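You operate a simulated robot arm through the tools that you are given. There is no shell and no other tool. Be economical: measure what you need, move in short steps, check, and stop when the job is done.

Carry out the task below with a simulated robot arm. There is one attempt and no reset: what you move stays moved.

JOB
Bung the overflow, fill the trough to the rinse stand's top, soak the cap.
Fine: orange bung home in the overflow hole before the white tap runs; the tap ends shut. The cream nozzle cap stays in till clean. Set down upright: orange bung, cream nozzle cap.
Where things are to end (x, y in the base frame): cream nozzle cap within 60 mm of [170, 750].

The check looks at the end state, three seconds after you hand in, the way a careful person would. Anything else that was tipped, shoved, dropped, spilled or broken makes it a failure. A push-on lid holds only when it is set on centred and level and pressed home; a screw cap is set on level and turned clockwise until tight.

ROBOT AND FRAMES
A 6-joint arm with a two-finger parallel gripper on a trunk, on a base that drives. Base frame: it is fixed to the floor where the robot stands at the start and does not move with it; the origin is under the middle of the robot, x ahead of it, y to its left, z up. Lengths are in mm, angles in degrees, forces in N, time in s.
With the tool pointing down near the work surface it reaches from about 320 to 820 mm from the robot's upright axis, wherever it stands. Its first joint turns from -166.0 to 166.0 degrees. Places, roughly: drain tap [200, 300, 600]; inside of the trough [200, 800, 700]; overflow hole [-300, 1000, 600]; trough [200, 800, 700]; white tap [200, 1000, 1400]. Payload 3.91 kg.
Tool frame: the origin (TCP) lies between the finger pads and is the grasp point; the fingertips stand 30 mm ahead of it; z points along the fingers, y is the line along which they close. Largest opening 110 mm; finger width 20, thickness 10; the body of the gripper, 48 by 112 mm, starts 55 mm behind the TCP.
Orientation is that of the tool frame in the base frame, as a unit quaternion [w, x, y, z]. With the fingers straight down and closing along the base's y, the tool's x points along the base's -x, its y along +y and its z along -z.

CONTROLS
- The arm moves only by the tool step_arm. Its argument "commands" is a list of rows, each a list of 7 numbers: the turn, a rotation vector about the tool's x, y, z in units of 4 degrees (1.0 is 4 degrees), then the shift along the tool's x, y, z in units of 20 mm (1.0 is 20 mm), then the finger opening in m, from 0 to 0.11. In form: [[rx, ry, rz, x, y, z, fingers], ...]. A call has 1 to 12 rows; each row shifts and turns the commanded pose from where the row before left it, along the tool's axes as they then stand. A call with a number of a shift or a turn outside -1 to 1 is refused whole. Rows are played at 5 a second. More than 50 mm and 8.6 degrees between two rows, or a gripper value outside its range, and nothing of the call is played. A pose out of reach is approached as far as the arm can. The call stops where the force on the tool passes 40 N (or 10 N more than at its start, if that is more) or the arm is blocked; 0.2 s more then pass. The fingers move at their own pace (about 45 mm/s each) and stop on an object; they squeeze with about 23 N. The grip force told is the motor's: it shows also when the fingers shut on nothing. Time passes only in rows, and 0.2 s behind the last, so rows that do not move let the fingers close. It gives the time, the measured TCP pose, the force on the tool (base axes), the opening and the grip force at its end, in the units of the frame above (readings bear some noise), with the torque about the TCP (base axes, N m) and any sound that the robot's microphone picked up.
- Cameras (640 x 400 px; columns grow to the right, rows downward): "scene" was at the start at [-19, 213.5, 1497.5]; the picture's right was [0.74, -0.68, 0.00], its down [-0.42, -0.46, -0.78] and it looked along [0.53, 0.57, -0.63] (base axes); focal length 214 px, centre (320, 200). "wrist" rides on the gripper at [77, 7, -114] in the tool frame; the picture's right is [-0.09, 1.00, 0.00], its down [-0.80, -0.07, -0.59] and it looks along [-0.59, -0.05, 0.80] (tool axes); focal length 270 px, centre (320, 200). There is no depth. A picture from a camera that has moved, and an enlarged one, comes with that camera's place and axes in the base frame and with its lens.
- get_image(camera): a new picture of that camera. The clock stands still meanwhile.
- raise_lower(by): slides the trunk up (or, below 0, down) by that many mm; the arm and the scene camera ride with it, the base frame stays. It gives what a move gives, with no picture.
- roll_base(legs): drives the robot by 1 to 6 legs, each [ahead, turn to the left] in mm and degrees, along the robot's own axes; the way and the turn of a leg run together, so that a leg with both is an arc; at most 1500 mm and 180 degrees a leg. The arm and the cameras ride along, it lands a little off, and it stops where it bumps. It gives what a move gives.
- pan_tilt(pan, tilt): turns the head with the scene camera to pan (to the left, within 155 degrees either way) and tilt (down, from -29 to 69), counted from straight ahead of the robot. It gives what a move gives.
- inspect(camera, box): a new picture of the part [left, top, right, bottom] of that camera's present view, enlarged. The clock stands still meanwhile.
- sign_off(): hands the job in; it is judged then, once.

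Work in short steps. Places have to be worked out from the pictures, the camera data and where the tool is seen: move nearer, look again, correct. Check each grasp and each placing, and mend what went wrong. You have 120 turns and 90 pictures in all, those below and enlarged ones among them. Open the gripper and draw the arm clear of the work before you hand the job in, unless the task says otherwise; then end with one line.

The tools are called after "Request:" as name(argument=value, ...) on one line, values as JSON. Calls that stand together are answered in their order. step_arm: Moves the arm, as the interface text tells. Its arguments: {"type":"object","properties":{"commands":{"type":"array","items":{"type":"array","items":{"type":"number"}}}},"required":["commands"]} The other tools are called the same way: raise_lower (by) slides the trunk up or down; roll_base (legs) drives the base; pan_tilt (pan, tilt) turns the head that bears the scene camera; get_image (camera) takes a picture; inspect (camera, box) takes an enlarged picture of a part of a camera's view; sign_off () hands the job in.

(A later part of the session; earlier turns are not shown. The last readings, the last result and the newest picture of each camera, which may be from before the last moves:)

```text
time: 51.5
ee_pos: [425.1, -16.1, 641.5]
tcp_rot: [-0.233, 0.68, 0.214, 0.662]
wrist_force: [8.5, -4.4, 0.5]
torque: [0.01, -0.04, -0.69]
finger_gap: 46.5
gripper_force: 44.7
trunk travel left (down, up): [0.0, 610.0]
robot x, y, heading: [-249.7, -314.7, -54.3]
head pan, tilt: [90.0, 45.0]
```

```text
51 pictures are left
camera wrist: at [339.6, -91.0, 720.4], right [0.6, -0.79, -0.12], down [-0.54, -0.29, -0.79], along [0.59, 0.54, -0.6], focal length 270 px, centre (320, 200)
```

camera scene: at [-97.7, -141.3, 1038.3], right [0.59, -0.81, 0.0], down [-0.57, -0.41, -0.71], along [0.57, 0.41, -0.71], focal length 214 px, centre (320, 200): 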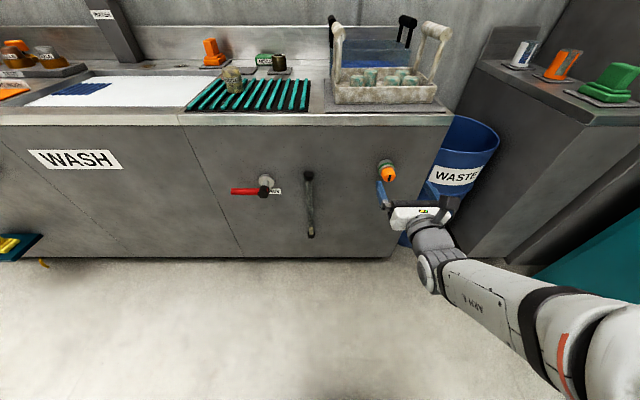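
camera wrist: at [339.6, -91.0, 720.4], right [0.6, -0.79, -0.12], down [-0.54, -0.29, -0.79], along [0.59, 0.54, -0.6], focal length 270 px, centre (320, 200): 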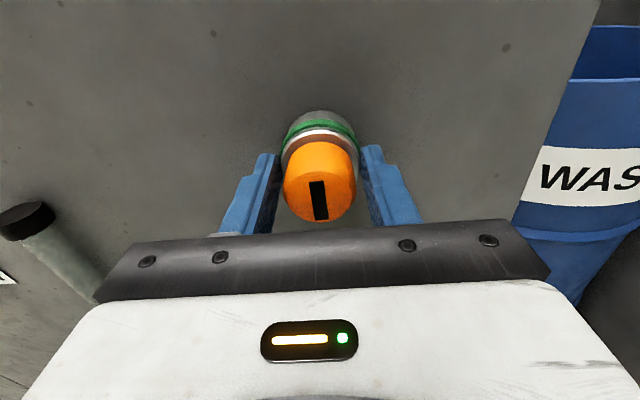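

Gripped at 46.5 mm. I'll pull straight out along -n.

Request:
step_arm(commands=[[0, 0, 0, 0, 0.05, -0.5, 0.03], [0, 0, 0, 0, 0.05, -0.5, 0.03], [0, 0, 0, 0, 0, -1, 0.03], [0, 0, 0, 0, 0, -1, 0.03], [0, 0, 0, 0, 0, -1, 0.03], [0, 0, 0, 0, 0, -1, 0.03]])

Request:
get_image(camera="wrist")

Request:
get_image(camera="scene")

```text
time: 51.8
ee_pos: [425.5, -16.2, 642.5]
tcp_rot: [-0.233, 0.679, 0.215, 0.663]
wrist_force: [25.8, 13.0, -5.0]
torque: [-0.06, 0.05, -0.23]
finger_gap: 46.7
gripper_force: 45.2
trunk travel left (down, up): [0.0, 610.0]
robot x, y, heading: [-259.5, -316.3, -54.0]
head pan, tilt: [90.0, 45.0]
stopped in row 1: the force on the tool passed its limit at 61 N (the readings are from after the stop); the commanded pose is now the measured one
```

```text
50 pictures are left
camera wrist: at [339.4, -91.2, 720.2], right [0.6, -0.79, -0.12], down [-0.54, -0.29, -0.79], along [0.59, 0.54, -0.6], focal length 270 px, centre (320, 200)
```

wrist: 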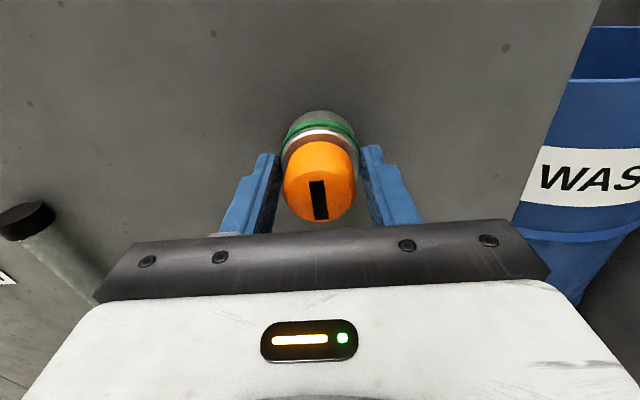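

```text
49 pictures are left
camera scene: at [-111.7, -118.4, 1037.7], right [0.59, -0.81, 0.0], down [-0.57, -0.42, -0.71], along [0.57, 0.41, -0.71], focal length 214 px, centre (320, 200)
```

scene: 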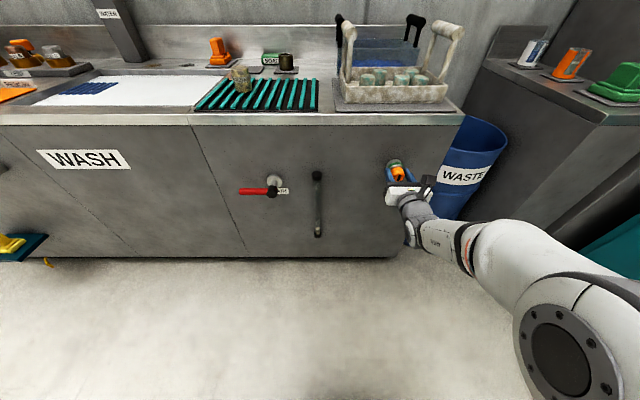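

The pull hit 61 N without movement, so it may be a twist lock (black index bar). I'll try a gentle counter-clockwise turn and watch the torque.

Request:
step_arm(commands=[[0, 0, -0.5, 0, 0, 0, 0.03], [0, 0, -0.5, 0, 0, 0, 0.03], [0, 0, -0.5, 0, 0, 0, 0.03], [0, 0, -0.5, 0, 0, 0, 0.03]])

Request:
inspect(camera="wrist", box=[240, 90, 400, 240])

```text
time: 52.8
ee_pos: [423.1, -15.4, 643.8]
tcp_rot: [-0.186, 0.661, 0.263, 0.678]
wrist_force: [9.3, 8.2, -4.0]
torque: [0.66, 0.52, -0.41]
finger_gap: 46.6
gripper_force: 45.3
trunk travel left (down, up): [0.0, 610.0]
robot x, y, heading: [-254.6, -315.3, -54.1]
head pan, tilt: [90.0, 45.0]
```

```text
2.67 times, centred on (320, 165) of wrist
camera zoom: at [331.9, -82.9, 722.0], right [0.6, -0.8, 0.02], down [-0.47, -0.38, -0.8], along [0.64, 0.47, -0.6], focal length 721 px, centre (320, 293)
```

zoom: 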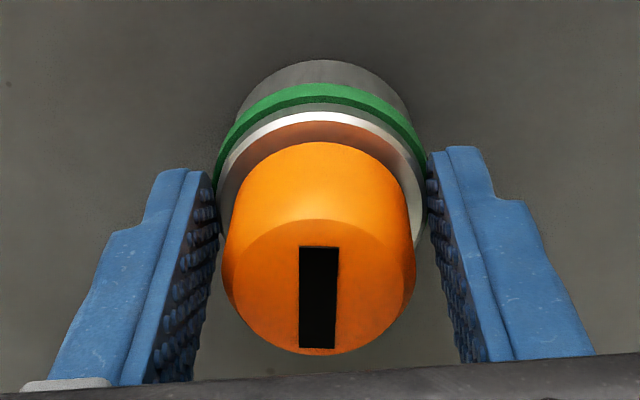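

The fingertips are actually clamping the metal stub's rim, not the bung. I'll open, undo the turn, back off 16 mm and grip the orange part.

Request:
step_arm(commands=[[0, 0, 0, 0, 0, 0, 0.08], [0, 0, 0, 0, 0, 0, 0.08], [0, 0, 1, 0, 0, 0, 0.08], [0, 0, 1, 0, 0, -0.4, 0.08], [0, 0, 0, 0, 0, -0.4, 0.08]])

Request:
inspect(camera="wrist", box=[220, 80, 420, 240])

```text
time: 54.0
ee_pos: [410.6, -26.1, 643.3]
tcp_rot: [-0.235, 0.678, 0.214, 0.663]
wrist_force: [-0.1, -0.3, 0.4]
torque: [0.04, -0.01, 0.0]
finger_gap: 79.8
gripper_force: 0.1
trunk travel left (down, up): [0.0, 610.0]
robot x, y, heading: [-254.6, -317.3, -54.4]
head pan, tilt: [90.0, 45.0]
```

```text
2.50 times, centred on (320, 160) of wrist
camera zoom: at [325.1, -101.9, 722.2], right [0.6, -0.79, -0.12], down [-0.54, -0.28, -0.79], along [0.59, 0.54, -0.6], focal length 676 px, centre (320, 300)
```

zoom: 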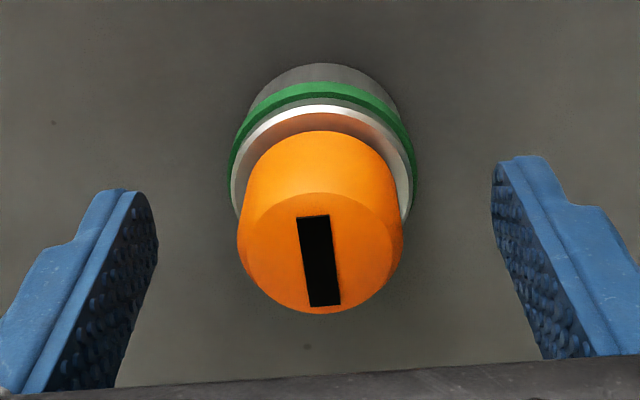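

Fingertips now lie in front of the rim. Closing on the orange part.

Request:
step_arm(commands=[[0, 0, 0, 0, 0, 0, 0.02], [0, 0, 0, 0, 0, 0, 0.02], [0, 0, 0, 0, 0, 0, 0.02], [0, 0, 0, 0, 0, 0, 0.02]])

Request:
inspect(camera="wrist", box=[220, 80, 420, 240])

```text
time: 55.0
ee_pos: [410.2, -25.6, 646.5]
tcp_rot: [-0.234, 0.677, 0.215, 0.663]
wrist_force: [-2.2, 1.0, 0.8]
torque: [0.02, 0.02, -0.18]
finger_gap: 37.2
gripper_force: 23.2
trunk travel left (down, up): [0.0, 610.0]
robot x, y, heading: [-255.9, -315.4, -54.3]
head pan, tilt: [90.0, 45.0]
```

```text
2.50 times, centred on (320, 160) of wrist
camera zoom: at [325.0, -101.7, 722.2], right [0.6, -0.79, -0.12], down [-0.54, -0.29, -0.79], along [0.59, 0.54, -0.6], focal length 676 px, centre (320, 300)
```

zoom: 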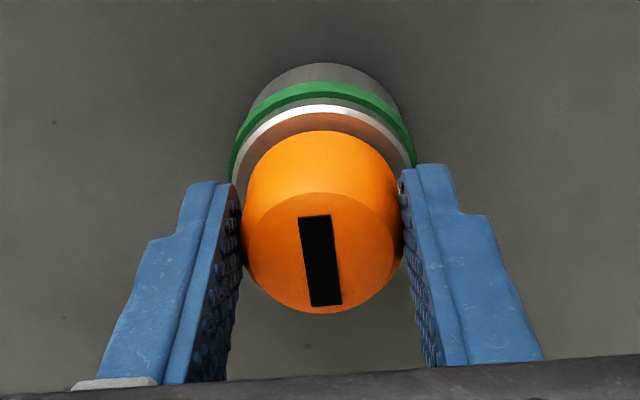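

Gripped at 37 mm. Pulling straight back.

Request:
step_arm(commands=[[0, 0, 0, 0, 0, -0.3, 0.02], [0, 0, 0, 0, 0, -0.3, 0.02], [0, 0, 0, 0, 0, -0.5, 0.02], [0, 0, 0, 0, 0, -1, 0.02], [0, 0, 0, 0, 0, -1, 0.02], [0, 0, 0, 0, 0, -1, 0.02]])

Request:
get_image(camera="wrist")

```text
time: 56.4
ee_pos: [343.6, -75.8, 644.8]
tcp_rot: [-0.232, 0.678, 0.214, 0.664]
wrist_force: [0.4, 0.5, 0.6]
torque: [0.01, 0.01, -0.02]
finger_gap: 36.8
gripper_force: 22.4
trunk travel left (down, up): [0.0, 610.0]
robot x, y, heading: [-256.6, -318.0, -54.1]
head pan, tilt: [90.0, 45.0]
```

```text
45 pictures are left
camera wrist: at [258.9, -150.7, 722.6], right [0.6, -0.79, -0.12], down [-0.54, -0.29, -0.79], along [0.59, 0.54, -0.6], focal length 270 px, centre (320, 200)
```

wrist: 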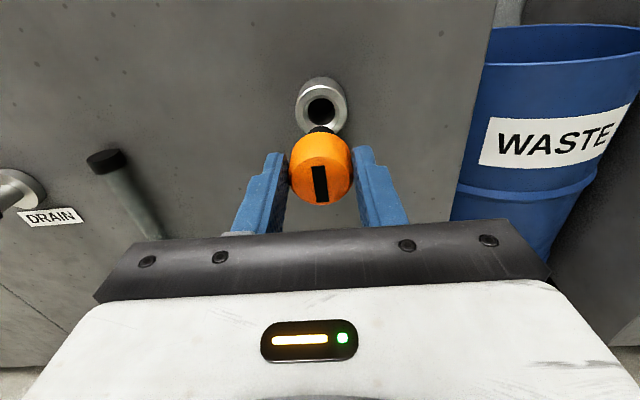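

The bung is out, showing a black shank. I'll zoom to see the stub and shank for the insertion geometry.

Request:
inspect(camera="wrist", box=[260, 60, 380, 220])

```text
2.50 times, centred on (320, 140) of wrist
camera zoom: at [258.9, -150.7, 722.6], right [0.6, -0.79, -0.12], down [-0.54, -0.29, -0.79], along [0.59, 0.54, -0.6], focal length 676 px, centre (320, 350)
```

zoom: 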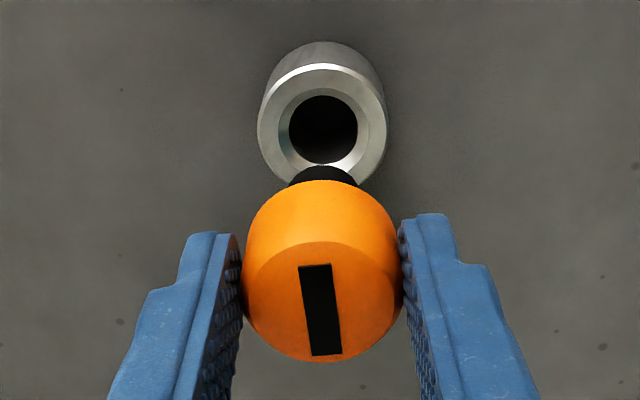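

The green band only shows when seated (a useful "home" sign). I'll raise the trunk 160 to clear the drain tap and back 1232 mm along the counter to the overflow.

Request:
raise_lower(by=160)

Request:
roll_base(legs=[[-1232, 0]])

Request:
get_image(camera="wrist")

Request:
get_image(camera="scene")

```text
time: 58.2
ee_pos: [345.3, -74.7, 805.1]
tcp_rot: [-0.234, 0.678, 0.215, 0.664]
wrist_force: [-0.7, 0.0, -0.9]
torque: [-0.02, 0.02, -0.02]
finger_gap: 36.9
gripper_force: 22.8
trunk travel left (down, up): [-160.0, 450.0]
robot x, y, heading: [-253.1, -318.8, -53.8]
head pan, tilt: [90.0, 45.0]
```

```text
time: 64.4
ee_pos: [-371.3, 915.3, 806.5]
tcp_rot: [-0.233, 0.678, 0.214, 0.664]
wrist_force: [-1.1, -0.5, 0.0]
torque: [0.0, 0.03, 0.02]
finger_gap: 36.8
gripper_force: 23.0
trunk travel left (down, up): [-160.0, 450.0]
robot x, y, heading: [-972.7, 672.1, -54.1]
head pan, tilt: [90.0, 45.0]
```

```text
43 pictures are left
camera wrist: at [-457.1, 840.2, 882.7], right [0.6, -0.79, -0.12], down [-0.54, -0.28, -0.79], along [0.6, 0.54, -0.6], focal length 270 px, centre (320, 200)
```

wrist: 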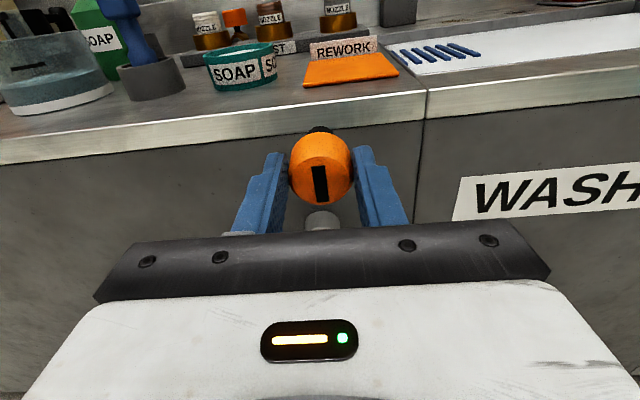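

```text
42 pictures are left
camera scene: at [-829.6, 871.8, 1198.3], right [0.59, -0.81, 0.0], down [-0.57, -0.41, -0.71], along [0.57, 0.41, -0.71], focal length 214 px, centre (320, 200)
```

scene: 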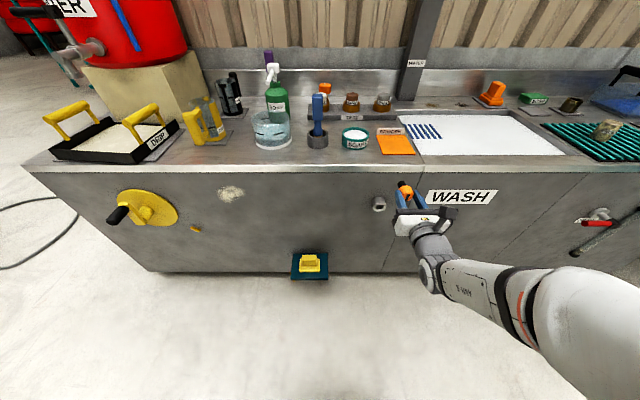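

Laterally aligned over the stub and about 100 mm out. Lowering the trunk 160 and looking.

Request:
raise_lower(by=-160)

Request:
inspect(camera="wrist", box=[220, 60, 420, 220])

Request:
inspect(camera="scene", box=[340, 120, 468, 200])

```text
time: 66.2
ee_pos: [-372.5, 915.5, 645.1]
tcp_rot: [-0.233, 0.678, 0.214, 0.664]
wrist_force: [-0.2, -0.7, 0.4]
torque: [-0.03, 0.03, 0.01]
finger_gap: 36.6
gripper_force: 23.0
trunk travel left (down, up): [0.0, 610.0]
robot x, y, heading: [-970.7, 679.5, -54.0]
head pan, tilt: [90.0, 45.0]
```

```text
2.50 times, centred on (320, 140) of wrist
camera zoom: at [-457.1, 840.2, 722.8], right [0.6, -0.79, -0.12], down [-0.54, -0.28, -0.79], along [0.6, 0.54, -0.6], focal length 676 px, centre (320, 350)
```

zoom: 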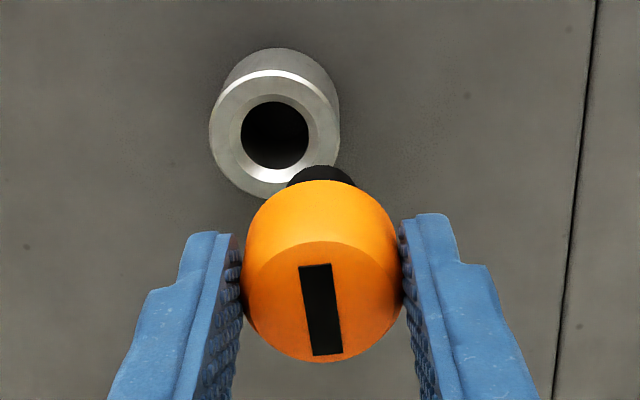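

```text
5.00 times, centred on (404, 160) of scene
camera zoom: at [-829.7, 871.8, 1038.4], right [0.59, -0.81, 0.0], down [-0.57, -0.41, -0.71], along [0.57, 0.41, -0.71], focal length 1072 px, centre (-100, 400)
```

zoom: 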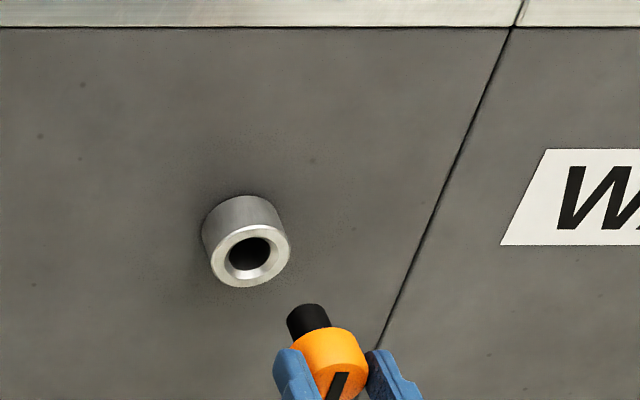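

The stub appears the same size as at the source but 16.5 mm to the left and ~1.5 mm lower. I'll back the base 18 mm, then fine-tune with the arm.

Request:
roll_base(legs=[[-18, 0]])

Request:
step_arm(commands=[[0, 0, 0, -0.07, 0, 0, 0.02]])

Request:
inspect(camera="wrist", box=[260, 60, 380, 220])

```text
time: 67.0
ee_pos: [-381.0, 930.4, 645.2]
tcp_rot: [-0.232, 0.678, 0.214, 0.664]
wrist_force: [0.1, -0.4, -0.9]
torque: [-0.05, 0.01, -0.03]
finger_gap: 36.8
gripper_force: 23.2
trunk travel left (down, up): [0.0, 610.0]
robot x, y, heading: [-982.6, 687.0, -54.2]
head pan, tilt: [90.0, 45.0]
```

```text
time: 67.4
ee_pos: [-381.4, 930.0, 643.7]
tcp_rot: [-0.233, 0.678, 0.214, 0.664]
wrist_force: [0.0, 0.1, -0.7]
torque: [0.02, 0.02, -0.01]
finger_gap: 36.6
gripper_force: 22.9
trunk travel left (down, up): [0.0, 610.0]
robot x, y, heading: [-977.5, 690.5, -54.4]
head pan, tilt: [90.0, 45.0]
```

```text
2.50 times, centred on (320, 140) of wrist
camera zoom: at [-468.0, 854.8, 721.5], right [0.59, -0.79, -0.12], down [-0.54, -0.28, -0.79], along [0.59, 0.54, -0.6], focal length 676 px, centre (320, 350)
```

zoom: 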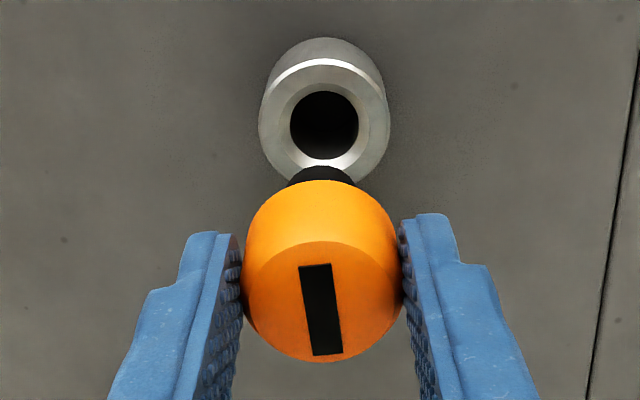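

Hole is at (324,125) versus the (323,130) reference, so I'll lift 1.5 mm and advance 45 mm.

Request:
step_arm(commands=[[0, 0, 0, 0.08, 0, 0, 0.02], [0, 0, 0, 0, 0, 0.75, 0.02], [0, 0, 0, 0, 0, 0.75, 0.02], [0, 0, 0, 0, 0, 0.5, 0.02]])

Request:
inspect(camera="wrist", box=[260, 60, 380, 220])

Request:
inspect(camera="scene", box=[340, 120, 468, 200])

```text
time: 68.4
ee_pos: [-351.6, 954.8, 645.3]
tcp_rot: [-0.232, 0.678, 0.215, 0.664]
wrist_force: [0.6, 0.1, -1.1]
torque: [-0.05, 0.05, 0.03]
finger_gap: 37.0
gripper_force: 23.4
trunk travel left (down, up): [0.0, 610.0]
robot x, y, heading: [-981.6, 687.5, -54.2]
head pan, tilt: [90.0, 45.0]
```

```text
2.50 times, centred on (320, 140) of wrist
camera zoom: at [-436.4, 879.5, 722.6], right [0.6, -0.79, -0.12], down [-0.54, -0.29, -0.79], along [0.59, 0.54, -0.6], focal length 676 px, centre (320, 350)
```

zoom: 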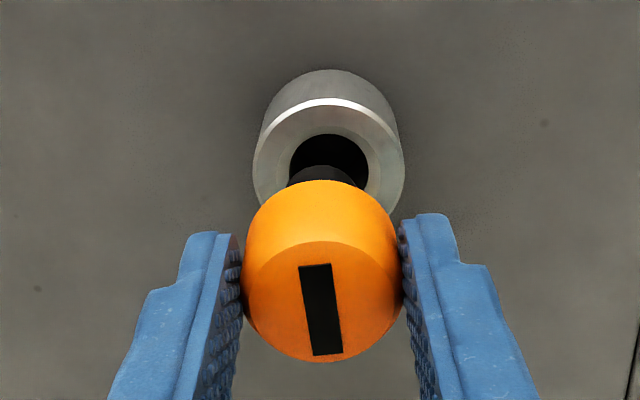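

```text
5.00 times, centred on (404, 160) of scene
camera zoom: at [-840.4, 886.5, 1038.4], right [0.59, -0.81, 0.0], down [-0.57, -0.41, -0.71], along [0.57, 0.41, -0.71], focal length 1072 px, centre (-100, 400)
```

zoom: 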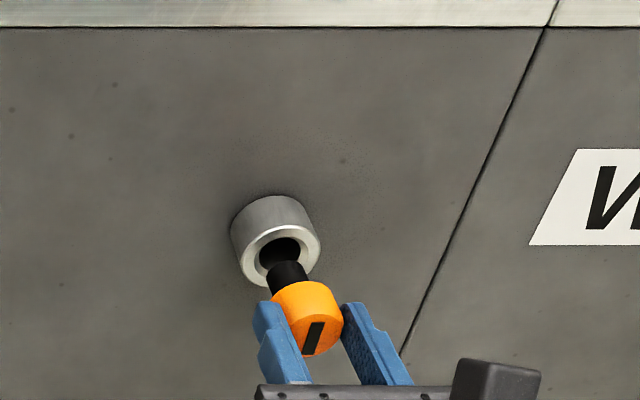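

The hole sits ~2 mm right of the shank with a small yaw drift. I'll yaw ~1.6°, shift ~1 mm right and push in gently.

Request:
step_arm(commands=[[-0.4, 0, 0, 0, 0.06, 0, 0.02], [0, 0, 0, 0, 0, 0.5, 0.02], [0, 0, 0, 0, 0, 0.5, 0.02]])

Request:
inspect(camera="wrist", box=[260, 60, 380, 220])

```text
time: 69.2
ee_pos: [-329.8, 956.7, 646.4]
tcp_rot: [-0.227, 0.681, 0.208, 0.665]
wrist_force: [-10.3, -8.5, 1.2]
torque: [-0.02, 0.04, -0.18]
finger_gap: 36.9
gripper_force: 23.5
out of reach, approached as far as the arm can: row 1
trunk travel left (down, up): [0.0, 610.0]
robot x, y, heading: [-980.2, 688.7, -54.1]
head pan, tilt: [90.0, 45.0]
```

```text
2.50 times, centred on (320, 140) of wrist
camera zoom: at [-416.1, 883.5, 724.6], right [0.58, -0.81, -0.12], down [-0.55, -0.28, -0.79], along [0.6, 0.52, -0.6], focal length 676 px, centre (320, 350)
```

zoom: 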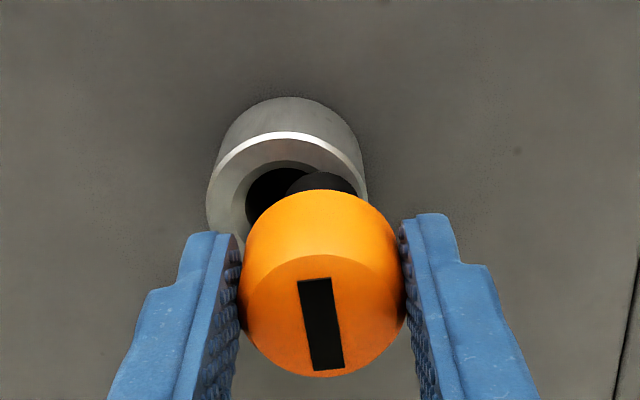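

The arm hit its reach limit and slid ~10 mm right, touching the rim. I'll retreat 20 mm, back the base 14 mm to give the arm margin, and recheck.

Request:
step_arm(commands=[[0, 0, 0, 0, 0, -0.5, 0.02], [0, 0, 0, 0, 0, -0.6, 0.02]])

Request:
roll_base(legs=[[-14, 0]])

Request:
inspect(camera="wrist", box=[260, 60, 380, 220])

```text
time: 69.8
ee_pos: [-346.8, 944.9, 646.6]
tcp_rot: [-0.226, 0.681, 0.208, 0.665]
wrist_force: [-0.4, -0.9, -1.2]
torque: [-0.01, 0.0, 0.03]
finger_gap: 36.7
gripper_force: 22.8
trunk travel left (down, up): [0.0, 610.0]
robot x, y, heading: [-983.5, 688.4, -54.4]
head pan, tilt: [90.0, 45.0]
```

```text
time: 70.6
ee_pos: [-355.9, 958.1, 646.5]
tcp_rot: [-0.227, 0.68, 0.209, 0.665]
wrist_force: [-0.5, 0.0, -1.7]
torque: [-0.01, 0.03, 0.0]
finger_gap: 36.4
gripper_force: 23.4
trunk travel left (down, up): [0.0, 610.0]
robot x, y, heading: [-987.4, 701.1, -54.2]
head pan, tilt: [90.0, 45.0]
```

```text
2.50 times, centred on (320, 140) of wrist
camera zoom: at [-441.8, 883.6, 724.8], right [0.58, -0.81, -0.12], down [-0.55, -0.28, -0.79], along [0.6, 0.52, -0.6], focal length 676 px, centre (320, 350)
```

zoom: 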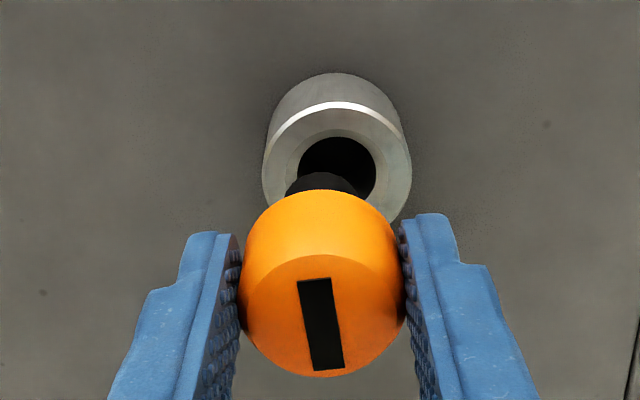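

Now the hole is 4.7 mm right of the shank. I'll shift the arm right 4.7 and down 1, then advance 16 mm.

Request:
step_arm(commands=[[0, 0, 0, -0.05, 0.23, 0, 0.02], [0, 0, 0, 0, 0, 0.4, 0.02], [0, 0, 0, 0, 0, 0.4, 0.02]])

Request:
inspect(camera="wrist", box=[260, 60, 380, 220])

Request:
inspect(camera="scene", box=[356, 130, 452, 190])

```text
time: 71.4
ee_pos: [-338.9, 963.0, 645.7]
tcp_rot: [-0.228, 0.681, 0.208, 0.664]
wrist_force: [0.4, 0.2, -0.7]
torque: [0.0, 0.0, 0.01]
finger_gap: 36.9
gripper_force: 22.8
trunk travel left (down, up): [0.0, 610.0]
robot x, y, heading: [-994.5, 701.4, -54.2]
head pan, tilt: [90.0, 45.0]
```

```text
2.50 times, centred on (320, 140) of wrist
camera zoom: at [-425.3, 888.1, 723.8], right [0.58, -0.81, -0.12], down [-0.55, -0.28, -0.79], along [0.6, 0.52, -0.6], focal length 676 px, centre (320, 350)
```

zoom: 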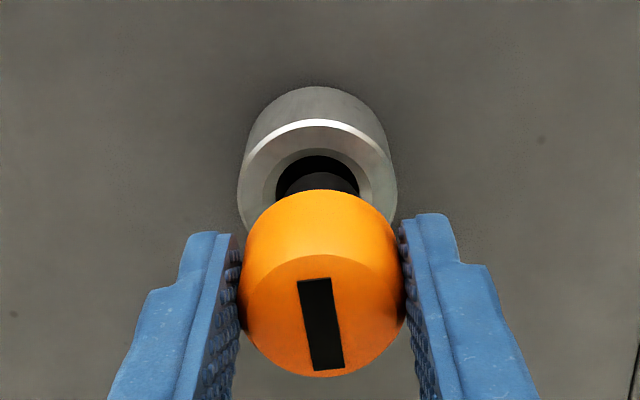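

```text
6.67 times, centred on (404, 160) of scene
camera zoom: at [-848.7, 898.0, 1038.4], right [0.59, -0.81, 0.0], down [-0.57, -0.41, -0.71], along [0.57, 0.41, -0.71], focal length 1430 px, centre (-240, 467)
```

zoom: 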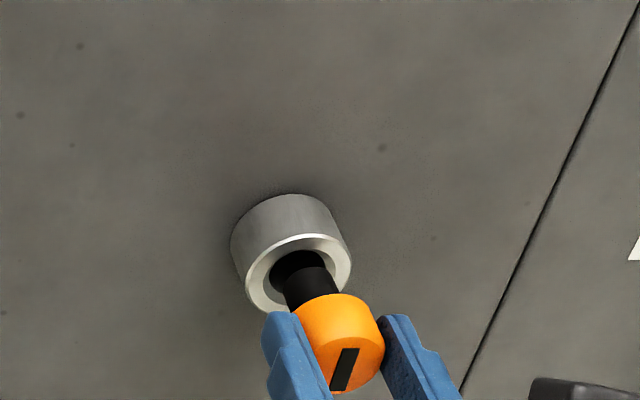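

Shank is entering, ~1.5 mm right of the hole centre. I'll shift left 1.2 mm and push in slowly.

Request:
step_arm(commands=[[0, 0, 0, 0, -0.06, 0, 0.02], [0, 0, 0, 0, 0, 0.3, 0.02], [0, 0, 0, 0, 0, 0.3, 0.02], [0, 0, 0, 0, 0, 0.3, 0.02], [0, 0, 0, 0, 0, 0.3, 0.02]])

Request:
inspect(camera="wrist", box=[260, 60, 380, 220])

```text
time: 72.6
ee_pos: [-320.2, 977.2, 645.4]
tcp_rot: [-0.227, 0.681, 0.209, 0.665]
wrist_force: [0.9, 0.3, -1.3]
torque: [-0.03, -0.01, -0.02]
finger_gap: 36.9
gripper_force: 23.0
trunk travel left (down, up): [0.0, 610.0]
robot x, y, heading: [-992.1, 699.9, -54.1]
head pan, tilt: [90.0, 45.0]
```

```text
2.50 times, centred on (320, 140) of wrist
camera zoom: at [-407.2, 904.0, 723.5], right [0.58, -0.81, -0.12], down [-0.55, -0.28, -0.79], along [0.6, 0.52, -0.6], focal length 676 px, centre (320, 350)
```

zoom: 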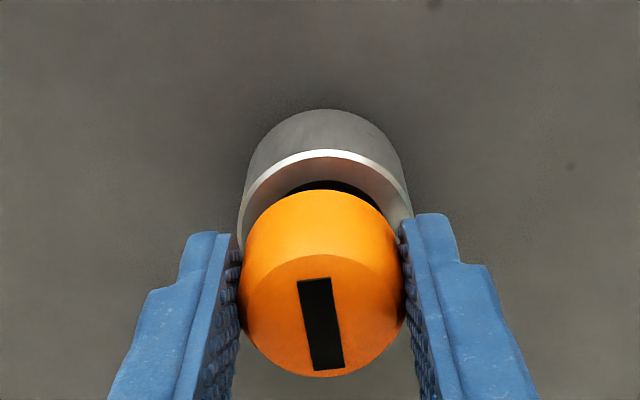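

Going in freely and centred. Continuing until it seats.

Request:
step_arm(commands=[[0, 0, 0, 0, 0, 0.25, 0.02], [0, 0, 0, 0, 0, 0.25, 0.02], [0, 0, 0, 0, 0, 0.25, 0.02], [0, 0, 0, 0, 0, 0.25, 0.02], [0, 0, 0, 0, 0, 0.25, 0.02], [0, 0, 0, 0, 0, 0.25, 0.02]])

Request:
inspect(camera="wrist", box=[260, 60, 380, 220])

```text
time: 73.6
ee_pos: [-308.2, 987.4, 647.5]
tcp_rot: [-0.227, 0.68, 0.209, 0.665]
wrist_force: [-25.4, -15.4, 5.1]
torque: [0.36, -0.43, -0.33]
finger_gap: 37.1
gripper_force: 22.8
trunk travel left (down, up): [0.0, 610.0]
robot x, y, heading: [-989.1, 704.5, -54.1]
head pan, tilt: [90.0, 45.0]
stopped in row 4: the force on the tool passed its limit at 56 N (the readings are from after the stop); the commanded pose is now the measured one
```

```text
2.50 times, centred on (320, 140) of wrist
camera zoom: at [-394.5, 913.3, 724.0], right [0.58, -0.81, -0.12], down [-0.55, -0.28, -0.79], along [0.6, 0.52, -0.6], focal length 676 px, centre (320, 350)
```

zoom: 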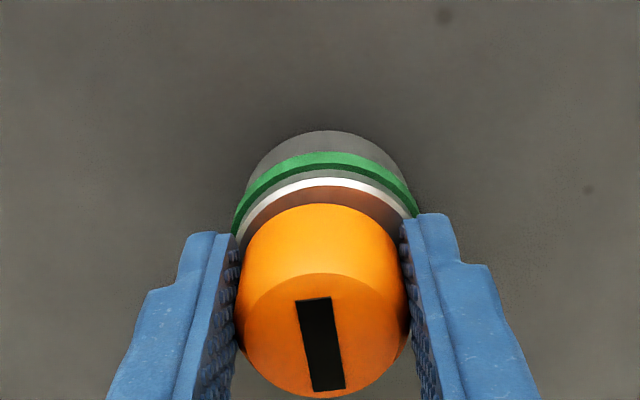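

The green band is showing: the bung is home. I'll release, retreat, and check.

Request:
step_arm(commands=[[0, 0, 0, 0, 0, 0, 0.08], [0, 0, 0, 0, 0, 0, 0.08], [0, 0, 0, 0, 0, 0, 0.08], [0, 0, 0, 0, 0, -1, 0.08], [0, 0, 0, 0, 0, -1, 0.08], [0, 0, 0, 0, 0, -1, 0.08], [0, 0, 0, 0, 0, -1, 0.08]])

Request:
inspect(camera="wrist", box=[240, 60, 400, 220])

```text
time: 74.0
ee_pos: [-311.3, 991.6, 645.7]
tcp_rot: [-0.23, 0.679, 0.214, 0.663]
wrist_force: [-47.7, 0.1, 5.6]
torque: [-0.02, -0.41, -0.32]
finger_gap: 57.0
gripper_force: 0.0
trunk travel left (down, up): [0.0, 610.0]
robot x, y, heading: [-990.4, 700.0, -53.9]
head pan, tilt: [90.0, 45.0]
stopped in row 1: the force on the tool passed its limit at 43 N (the readings are from after the stop); the commanded pose is now the measured one
```

```text
2.50 times, centred on (320, 140) of wrist
camera zoom: at [-398.2, 918.1, 723.9], right [0.59, -0.8, -0.12], down [-0.54, -0.29, -0.79], along [0.6, 0.53, -0.6], focal length 676 px, centre (320, 350)
```

zoom: 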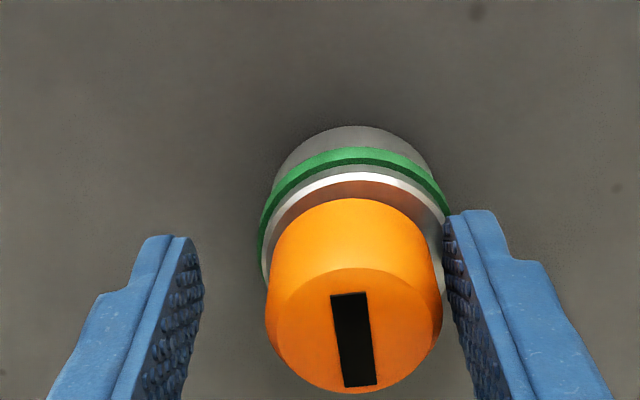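

A fingertip is pressing on the rim; I'll back straight out now with more opening.

Request:
step_arm(commands=[[0, 0, 0, 0, 0, -0.3, 0.08], [0, 0, 0, 0, 0.1, -0.3, 0.08], [0, 0, 0, 0, 0, -0.5, 0.09], [0, 0, 0, 0, 0, -1, 0.09], [0, 0, 0, 0, 0, -1, 0.09], [0, 0, 0, 0, 0, -1, 0.09], [0, 0, 0, 0, 0, -1, 0.09]])

Request:
inspect(camera="wrist", box=[240, 60, 400, 220])

```text
time: 75.5
ee_pos: [-389.5, 929.5, 645.7]
tcp_rot: [-0.228, 0.682, 0.21, 0.663]
wrist_force: [0.5, -0.6, 0.3]
torque: [0.01, -0.02, 0.02]
finger_gap: 89.9
gripper_force: 0.0
trunk travel left (down, up): [0.0, 610.0]
robot x, y, heading: [-992.0, 699.3, -54.2]
head pan, tilt: [90.0, 45.0]
```

```text
2.50 times, centred on (320, 140) of wrist
camera zoom: at [-474.9, 855.9, 724.7], right [0.58, -0.8, -0.12], down [-0.55, -0.28, -0.79], along [0.6, 0.52, -0.6], focal length 676 px, centre (320, 350)
```

zoom: 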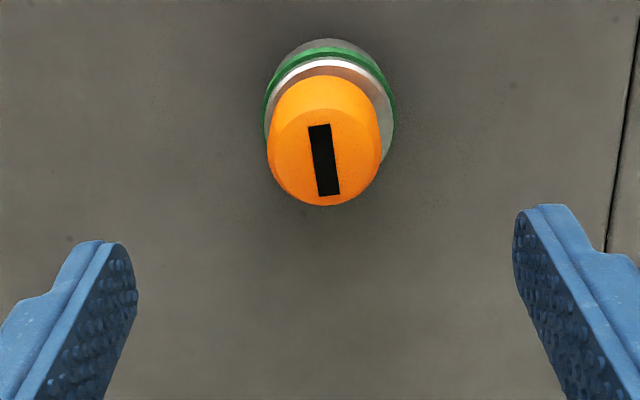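

Bung is home with the green band visible. From several views: tap hub ≈ (172,1112,1358), white handle end ≈ (224,986,1366), spout ≈ (81,1057,1209) above the stand. I'll raise the trunk and drive to face the tap at a safe distance.

Request:
raise_lower(by=600)

Request:
roll_base(legs=[[782, 0], [0, -40], [-513, 0], [0, 40]])

Request:
pan_tilt(pan=95, tilt=30)

Request:
get_image(camera="scene")

Request:
get_image(camera="wrist")

```text
refused: 600 is not a number from -400 to 400
```

```text
time: 84.9
ee_pos: [124.9, 402.5, 646.3]
tcp_rot: [-0.008, 0.713, -0.02, 0.7]
wrist_force: [-23.9, -19.7, 4.3]
torque: [0.16, -0.03, 0.61]
finger_gap: 80.2
gripper_force: 0.1
trunk travel left (down, up): [0.0, 610.0]
robot x, y, heading: [-493.7, 579.5, -91.5]
head pan, tilt: [90.0, 45.0]
stopped in leg 4: the force on the tool passed its limit at 66 N (the readings are from after the stop); the commanded pose is now the measured one
```

```text
time: 85.6
ee_pos: [125.2, 404.8, 646.3]
tcp_rot: [-0.009, 0.713, -0.018, 0.701]
wrist_force: [-31.4, -26.0, 4.9]
torque: [0.22, -0.1, 0.73]
finger_gap: 77.2
gripper_force: 0.0
trunk travel left (down, up): [0.0, 610.0]
robot x, y, heading: [-494.7, 585.6, -91.6]
head pan, tilt: [95.0, 30.0]
```

```text
28 pictures are left
camera scene: at [-255.0, 656.9, 1061.6], right [0.06, -1.0, 0.0], down [-0.5, -0.03, -0.87], along [0.87, 0.05, -0.5], focal length 214 px, centre (320, 200)
```

scene: 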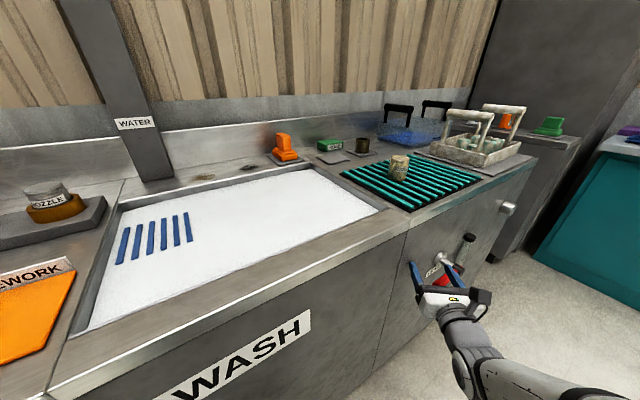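

```text
27 pictures are left
camera wrist: at [11.6, 396.4, 724.5], right [-0.02, -0.99, -0.13], down [-0.61, 0.11, -0.79], along [0.79, 0.06, -0.6], focal length 270 px, centre (320, 200)
```

wrist: 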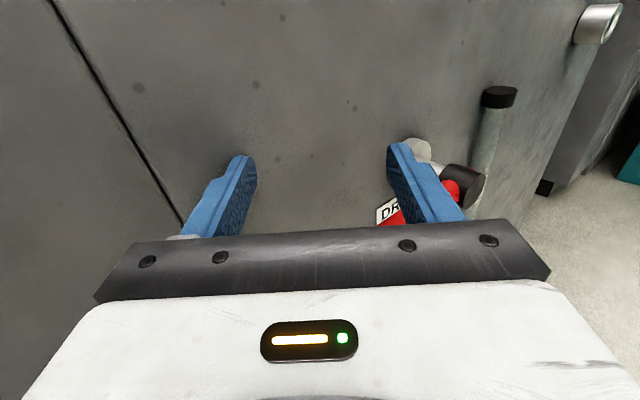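

The raise was refused (400 limit) and the sweep touched the drain tap. I'll reverse the turn at once and check the drain handle.

Request:
roll_base(legs=[[0, -10]])

Request:
inspect(camera="scene", box=[400, 220, 512, 290])

```text
time: 86.7
ee_pos: [84.9, 298.0, 644.1]
tcp_rot: [0.055, 0.71, -0.082, 0.697]
wrist_force: [0.9, 0.3, -0.2]
torque: [0.0, -0.01, 0.0]
finger_gap: 89.9
gripper_force: 0.0
trunk travel left (down, up): [0.0, 610.0]
robot x, y, heading: [-495.1, 581.4, -101.2]
head pan, tilt: [95.0, 30.0]
```

```text
5.71 times, centred on (456, 255) of scene
camera zoom: at [-243.2, 617.8, 1061.0], right [-0.11, -0.99, 0.0], down [-0.5, 0.05, -0.87], along [0.86, -0.09, -0.5], focal length 1226 px, centre (-457, -114)
```

zoom: 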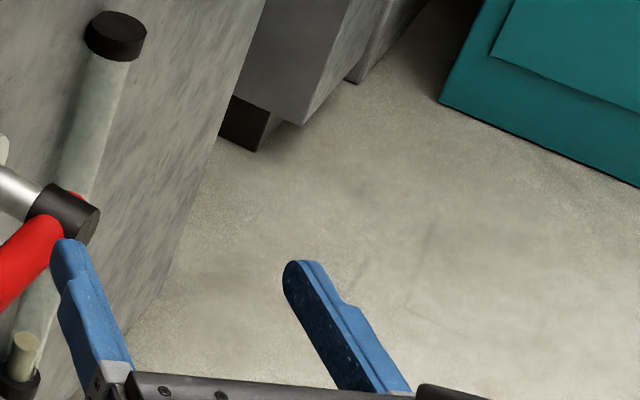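

Clear of contact. I'll raise the trunk in two legal steps before any more turning.

Request:
raise_lower(by=400)

Request:
raise_lower(by=200)

```text
time: 90.6
ee_pos: [84.5, 297.8, 1045.3]
tcp_rot: [0.053, 0.71, -0.081, 0.698]
wrist_force: [0.9, -0.1, -0.1]
torque: [0.0, 0.02, 0.0]
finger_gap: 90.0
gripper_force: 0.0
trunk travel left (down, up): [-400.0, 210.0]
robot x, y, heading: [-492.3, 580.2, -101.3]
head pan, tilt: [95.0, 30.0]
```

```text
time: 92.7
ee_pos: [85.4, 298.0, 1243.8]
tcp_rot: [0.055, 0.71, -0.081, 0.698]
wrist_force: [-0.4, -0.9, 0.0]
torque: [-0.01, 0.01, -0.03]
finger_gap: 90.1
gripper_force: 0.0
trunk travel left (down, up): [-600.0, 10.0]
robot x, y, heading: [-491.9, 581.8, -101.4]
head pan, tilt: [95.0, 30.0]
```

Arm is at z 1244. Turning back parallel to the counter and viewing the drain tap and white tap.

Request:
roll_base(legs=[[0, 47]])

Request:
pan_tilt(pan=70, tilt=42)

Request:
get_image(camera="scene")

```text
time: 95.3
ee_pos: [99.6, 826.5, 1245.5]
tcp_rot: [-0.237, 0.68, 0.218, 0.659]
wrist_force: [-0.7, -0.2, 0.7]
torque: [-0.03, 0.01, 0.04]
finger_gap: 89.9
gripper_force: 0.1
trunk travel left (down, up): [-600.0, 10.0]
robot x, y, heading: [-486.1, 585.8, -53.5]
head pan, tilt: [95.0, 30.0]
```

```text
time: 96.2
ee_pos: [101.7, 826.6, 1245.5]
tcp_rot: [-0.236, 0.681, 0.216, 0.659]
wrist_force: [-0.7, -0.2, 0.3]
torque: [-0.03, 0.04, -0.02]
finger_gap: 89.7
gripper_force: 0.0
trunk travel left (down, up): [-600.0, 10.0]
robot x, y, heading: [-488.8, 585.1, -53.3]
head pan, tilt: [70.0, 42.0]
```

```text
25 pictures are left
camera scene: at [-334.0, 760.8, 1642.7], right [0.29, -0.96, 0.0], down [-0.64, -0.19, -0.74], along [0.71, 0.21, -0.67], focal length 214 px, centre (320, 200)
```

scene: 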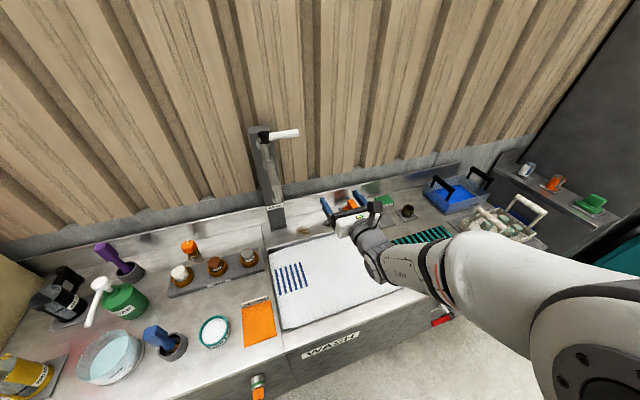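

Zooming the drain handle and the white tap (25 pictures left).

Request:
inspect(camera="scene", box=[390, 280, 486, 340])

Request:
inspect(camera="scene", box=[230, 110, 342, 180])

```text
6.67 times, centred on (438, 310) of scene
camera zoom: at [-334.0, 760.8, 1642.7], right [0.29, -0.96, 0.0], down [-0.64, -0.19, -0.74], along [0.71, 0.21, -0.67], focal length 1430 px, centre (-467, -533)
```

zoom: 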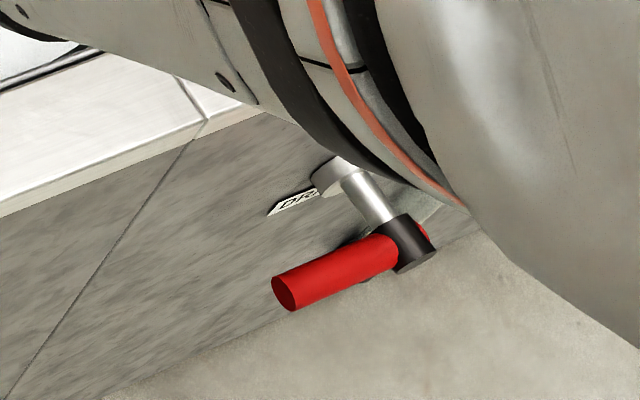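

```text
5.71 times, centred on (286, 145) of scene
camera zoom: at [-334.0, 760.8, 1642.7], right [0.29, -0.96, 0.0], down [-0.64, -0.19, -0.74], along [0.71, 0.21, -0.67], focal length 1226 px, centre (514, 514)
```

zoom: 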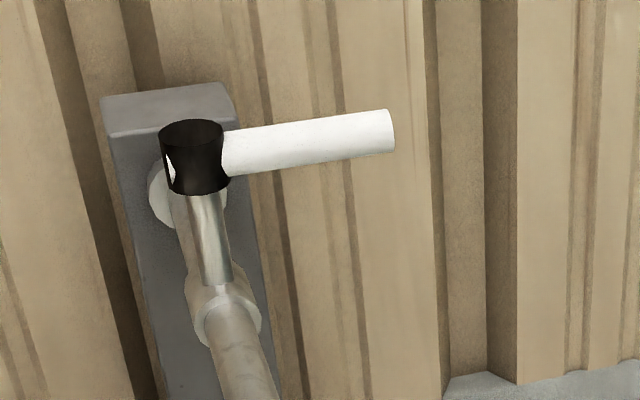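

Drain handle still points horizontally left (shut), undisturbed. White handle end ≈ (228,997,1362), hub ≈ (163,1075,1368). I'll roll the gripper -90° so the fingers close vertically, letting the bar swivel between the pads.

Request:
step_arm(commands=[[0, 0, -1, 0, 0, 0, 0.08], [0, 0, -1, 0, 0, 0, 0.08], [0, 0, -1, 0, 0, 0, 0.08], [0, 0, -1, 0, 0, 0, 0.08], [0, 0, -1, 0, 0, 0, 0.08], [0, 0, -1, 0, 0, 0, 0.08], [0, 0, -1, 0, 0, 0, 0.08], [0, 0, -1, 0, 0, 0, 0.08], [0, 0, -1, 0, 0, 0, 0.08], [0, 0, -1, 0, 0, 0, 0.08], [0, 0, -1, 0, 0, 0, 0.08]])

Request:
step_arm(commands=[[0, 0, -1, 0, 0, 0, 0.08], [0, 0, -1, 0, 0, 0, 0.08], [0, 0, -1, 0, 0, 0, 0.08], [0, 0, -1, 0, 0, 0, 0.08], [0, 0, -1, 0, 0, 0, 0.08], [0, 0, -1, 0, 0, 0, 0.08], [0, 0, -1, 0, 0, 0, 0.08], [0, 0, -1, 0, 0, 0, 0.08], [0, 0, -1, 0, 0, 0, 0.08], [0, 0, -1, 0, 0, 0, 0.08], [0, 0, -1, 0, 0, 0, 0.08], [0, 0, -0.3, 0, 0, 0, 0.08]])

```text
time: 98.6
ee_pos: [102.4, 827.7, 1245.1]
tcp_rot: [0.028, 0.55, 0.457, 0.699]
wrist_force: [0.3, -0.4, -0.1]
torque: [0.02, -0.01, -0.01]
finger_gap: 79.9
gripper_force: 0.0
trunk travel left (down, up): [-600.0, 10.0]
robot x, y, heading: [-487.6, 588.9, -53.3]
head pan, tilt: [70.0, 42.0]
```

```text
time: 101.2
ee_pos: [100.4, 827.0, 1245.0]
tcp_rot: [0.295, 0.332, 0.632, 0.635]
wrist_force: [-0.2, -0.2, 0.1]
torque: [-0.03, -0.03, 0.0]
finger_gap: 79.9
gripper_force: 0.0
trunk travel left (down, up): [-600.0, 10.0]
robot x, y, heading: [-490.3, 587.3, -53.3]
head pan, tilt: [70.0, 42.0]
```

Tool is horizontal with fingers closing vertically. Moving up 118, left 80, and forward 150, leaving ~55 mm before the handle.

Request:
step_arm(commands=[[0, 0, 0, 0, 1, 0, 0.08], [0, 0, 0, 0, 1, 0, 0.08], [0, 0, 0, 0, 1, 0, 0.08], [0, 0, 0, 0, 1, 0, 0.08], [0, 0, 0, 0, 1, 0, 0.08], [0, 0, 0, 0, 0.9, 0, 0.08], [0, 0, 0, 1, 0, 0, 0.08], [0, 0, 0, 1, 0, 0, 0.08], [0, 0, 0, 1, 0, 0, 0.08], [0, 0, 0, 1, 0, 0, 0.08]])

Request:
step_arm(commands=[[0, 0, 0, 0, 0, 1, 0.08], [0, 0, 0, 0, 0, 1, 0.08], [0, 0, 0, 0, 0, 1, 0.08], [0, 0, 0, 0, 0, 1, 0.08], [0, 0, 0, 0, 0, 1, 0.08], [0, 0, 0, 0, 0, 1, 0.08]])

Request:
get_image(camera="wrist")

```text
time: 103.4
ee_pos: [74.0, 864.0, 1373.2]
tcp_rot: [0.291, 0.329, 0.636, 0.635]
wrist_force: [-0.4, -0.9, 0.1]
torque: [0.01, -0.02, 0.0]
finger_gap: 80.1
gripper_force: 0.1
out of reach, approached as far as the arm can: row 9, 10
trunk travel left (down, up): [-600.0, 10.0]
robot x, y, heading: [-490.4, 585.7, -53.3]
head pan, tilt: [70.0, 42.0]
```

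```text
time: 104.8
ee_pos: [174.2, 932.1, 1372.0]
tcp_rot: [0.291, 0.33, 0.635, 0.635]
wrist_force: [0.2, 0.5, -0.6]
torque: [0.04, -0.01, 0.01]
finger_gap: 80.1
gripper_force: 0.1
out of reach, approached as far as the arm can: row 2
trunk travel left (down, up): [-600.0, 10.0]
robot x, y, heading: [-488.9, 586.6, -53.3]
head pan, tilt: [70.0, 42.0]
```

```text
22 pictures are left
camera wrist: at [37.2, 923.1, 1385.4], right [0.1, -0.09, 0.99], down [0.02, -1.0, -0.1], along [0.99, 0.03, -0.1], focal length 270 px, centre (320, 200)
```

wrist: 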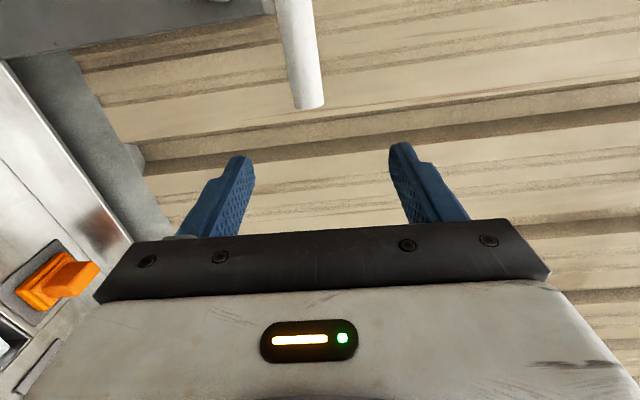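

Handle end lies ~82 mm ahead, 19 mm left and ~8 mm low. Left is arm-limited, so I'll back the base 42 mm, lower 8 and advance 60.

Request:
roll_base(legs=[[-42, 0]])

Request:
step_arm(commands=[[0, 0, 0, 0, -0.4, 0, 0.08], [0, 0, 0, 0, 0, 1, 0.08], [0, 0, 0, 0, 0, 1, 0.08], [0, 0, 0, 0, 0, 1, 0.08]])

Request:
get_image(camera="wrist")

```text
time: 105.7
ee_pos: [147.4, 967.5, 1374.0]
tcp_rot: [0.292, 0.33, 0.635, 0.634]
wrist_force: [-1.3, 1.3, -0.2]
torque: [0.02, 0.02, -0.04]
finger_gap: 80.0
gripper_force: 0.1
trunk travel left (down, up): [-600.0, 10.0]
robot x, y, heading: [-512.4, 613.8, -53.1]
head pan, tilt: [70.0, 42.0]
```

```text
time: 106.7
ee_pos: [198.2, 1002.4, 1361.8]
tcp_rot: [0.292, 0.331, 0.635, 0.634]
wrist_force: [1.1, -0.1, -0.2]
torque: [-0.01, -0.04, 0.02]
finger_gap: 79.8
gripper_force: 0.1
trunk travel left (down, up): [-600.0, 10.0]
robot x, y, heading: [-513.7, 620.0, -53.4]
head pan, tilt: [70.0, 42.0]
```

```text
21 pictures are left
camera wrist: at [60.5, 993.0, 1374.9], right [0.1, -0.09, 0.99], down [0.02, -1.0, -0.1], along [0.99, 0.03, -0.1], focal length 270 px, centre (320, 200)
```

wrist: 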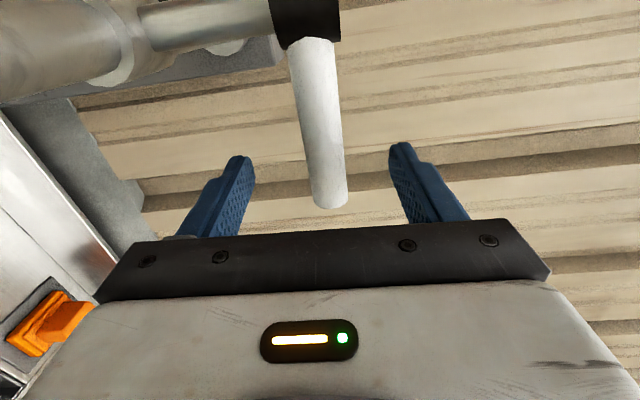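

The bar runs between the jaws, ~21 mm ahead and ~5 mm high. Advancing 20, up 5 and closing.

Request:
step_arm(commands=[[0, 0, 0, 0, 0.25, 0.5, 0.08], [0, 0, 0, 0, 0, 0.5, 0.08], [0, 0, 0, 0, 0, 0, 0.015], [0, 0, 0, 0, 0, 0, 0.015], [0, 0, 0, 0, 0, 0, 0.015], [0, 0, 0, 0, 0, 0, 0.015], [0, 0, 0, 0, 0, 0, 0.015]])

```text
time: 108.3
ee_pos: [212.6, 1015.9, 1365.6]
tcp_rot: [0.291, 0.332, 0.636, 0.633]
wrist_force: [-9.6, -4.4, -17.5]
torque: [-0.66, -0.37, 0.41]
finger_gap: 22.6
gripper_force: 45.5
trunk travel left (down, up): [-600.0, 10.0]
robot x, y, heading: [-512.5, 617.9, -53.4]
head pan, tilt: [70.0, 42.0]
```

Bar gripped (22.6 mm). Easing 2 mm down, then pulling the handle ~15° toward the robot to test the direction.

Request:
step_arm(commands=[[0, 0, 0, 0, -0.12, 0, 0.015], [0, 0, 0, 0.03, 0, -0.4, 0.015], [0, 0, 0, 0.08, 0, -0.4, 0.015]])

```text
time: 109.1
ee_pos: [198.9, 1007.8, 1363.9]
tcp_rot: [0.291, 0.331, 0.635, 0.635]
wrist_force: [-2.4, -3.4, -5.9]
torque: [-0.27, 0.02, 0.22]
finger_gap: 22.7
gripper_force: 15.9
trunk travel left (down, up): [-600.0, 10.0]
robot x, y, heading: [-513.2, 616.4, -53.6]
head pan, tilt: [70.0, 42.0]
```

It moved 16 mm with little force. Continuing along the arc and listening for water.

Request:
step_arm(commands=[[0, 0, 0, 0.15, 0, -0.4, 0.015], [0, 0, 0, 0.18, 0, -0.38, 0.015], [0, 0, 0, 0.24, 0, -0.35, 0.015], [0, 0, 0, 0.28, 0, -0.32, 0.015]])

Request:
get_image(camera="scene")

```text
time: 110.1
ee_pos: [172.9, 1000.4, 1365.3]
tcp_rot: [0.287, 0.328, 0.639, 0.634]
wrist_force: [14.7, 12.7, -12.2]
torque: [-1.08, -0.2, -1.08]
finger_gap: 21.8
gripper_force: 44.8
out of reach, approached as far as the arm can: row 3, 4
trunk travel left (down, up): [-600.0, 10.0]
robot x, y, heading: [-510.9, 618.5, -53.3]
head pan, tilt: [70.0, 42.0]
```

```text
20 pictures are left
camera scene: at [-354.4, 797.9, 1641.7], right [0.29, -0.96, 0.0], down [-0.64, -0.19, -0.74], along [0.71, 0.21, -0.67], focal length 214 px, centre (320, 200)
```

scene: 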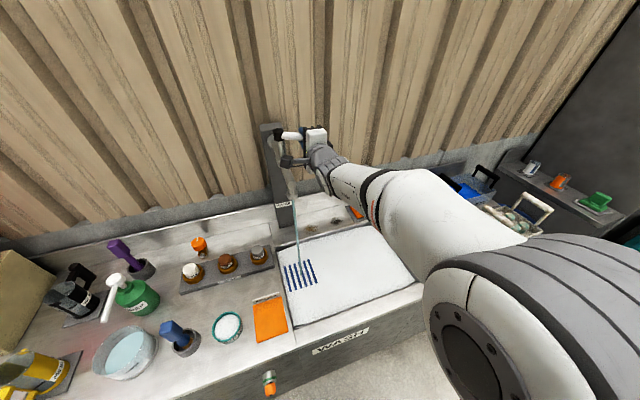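

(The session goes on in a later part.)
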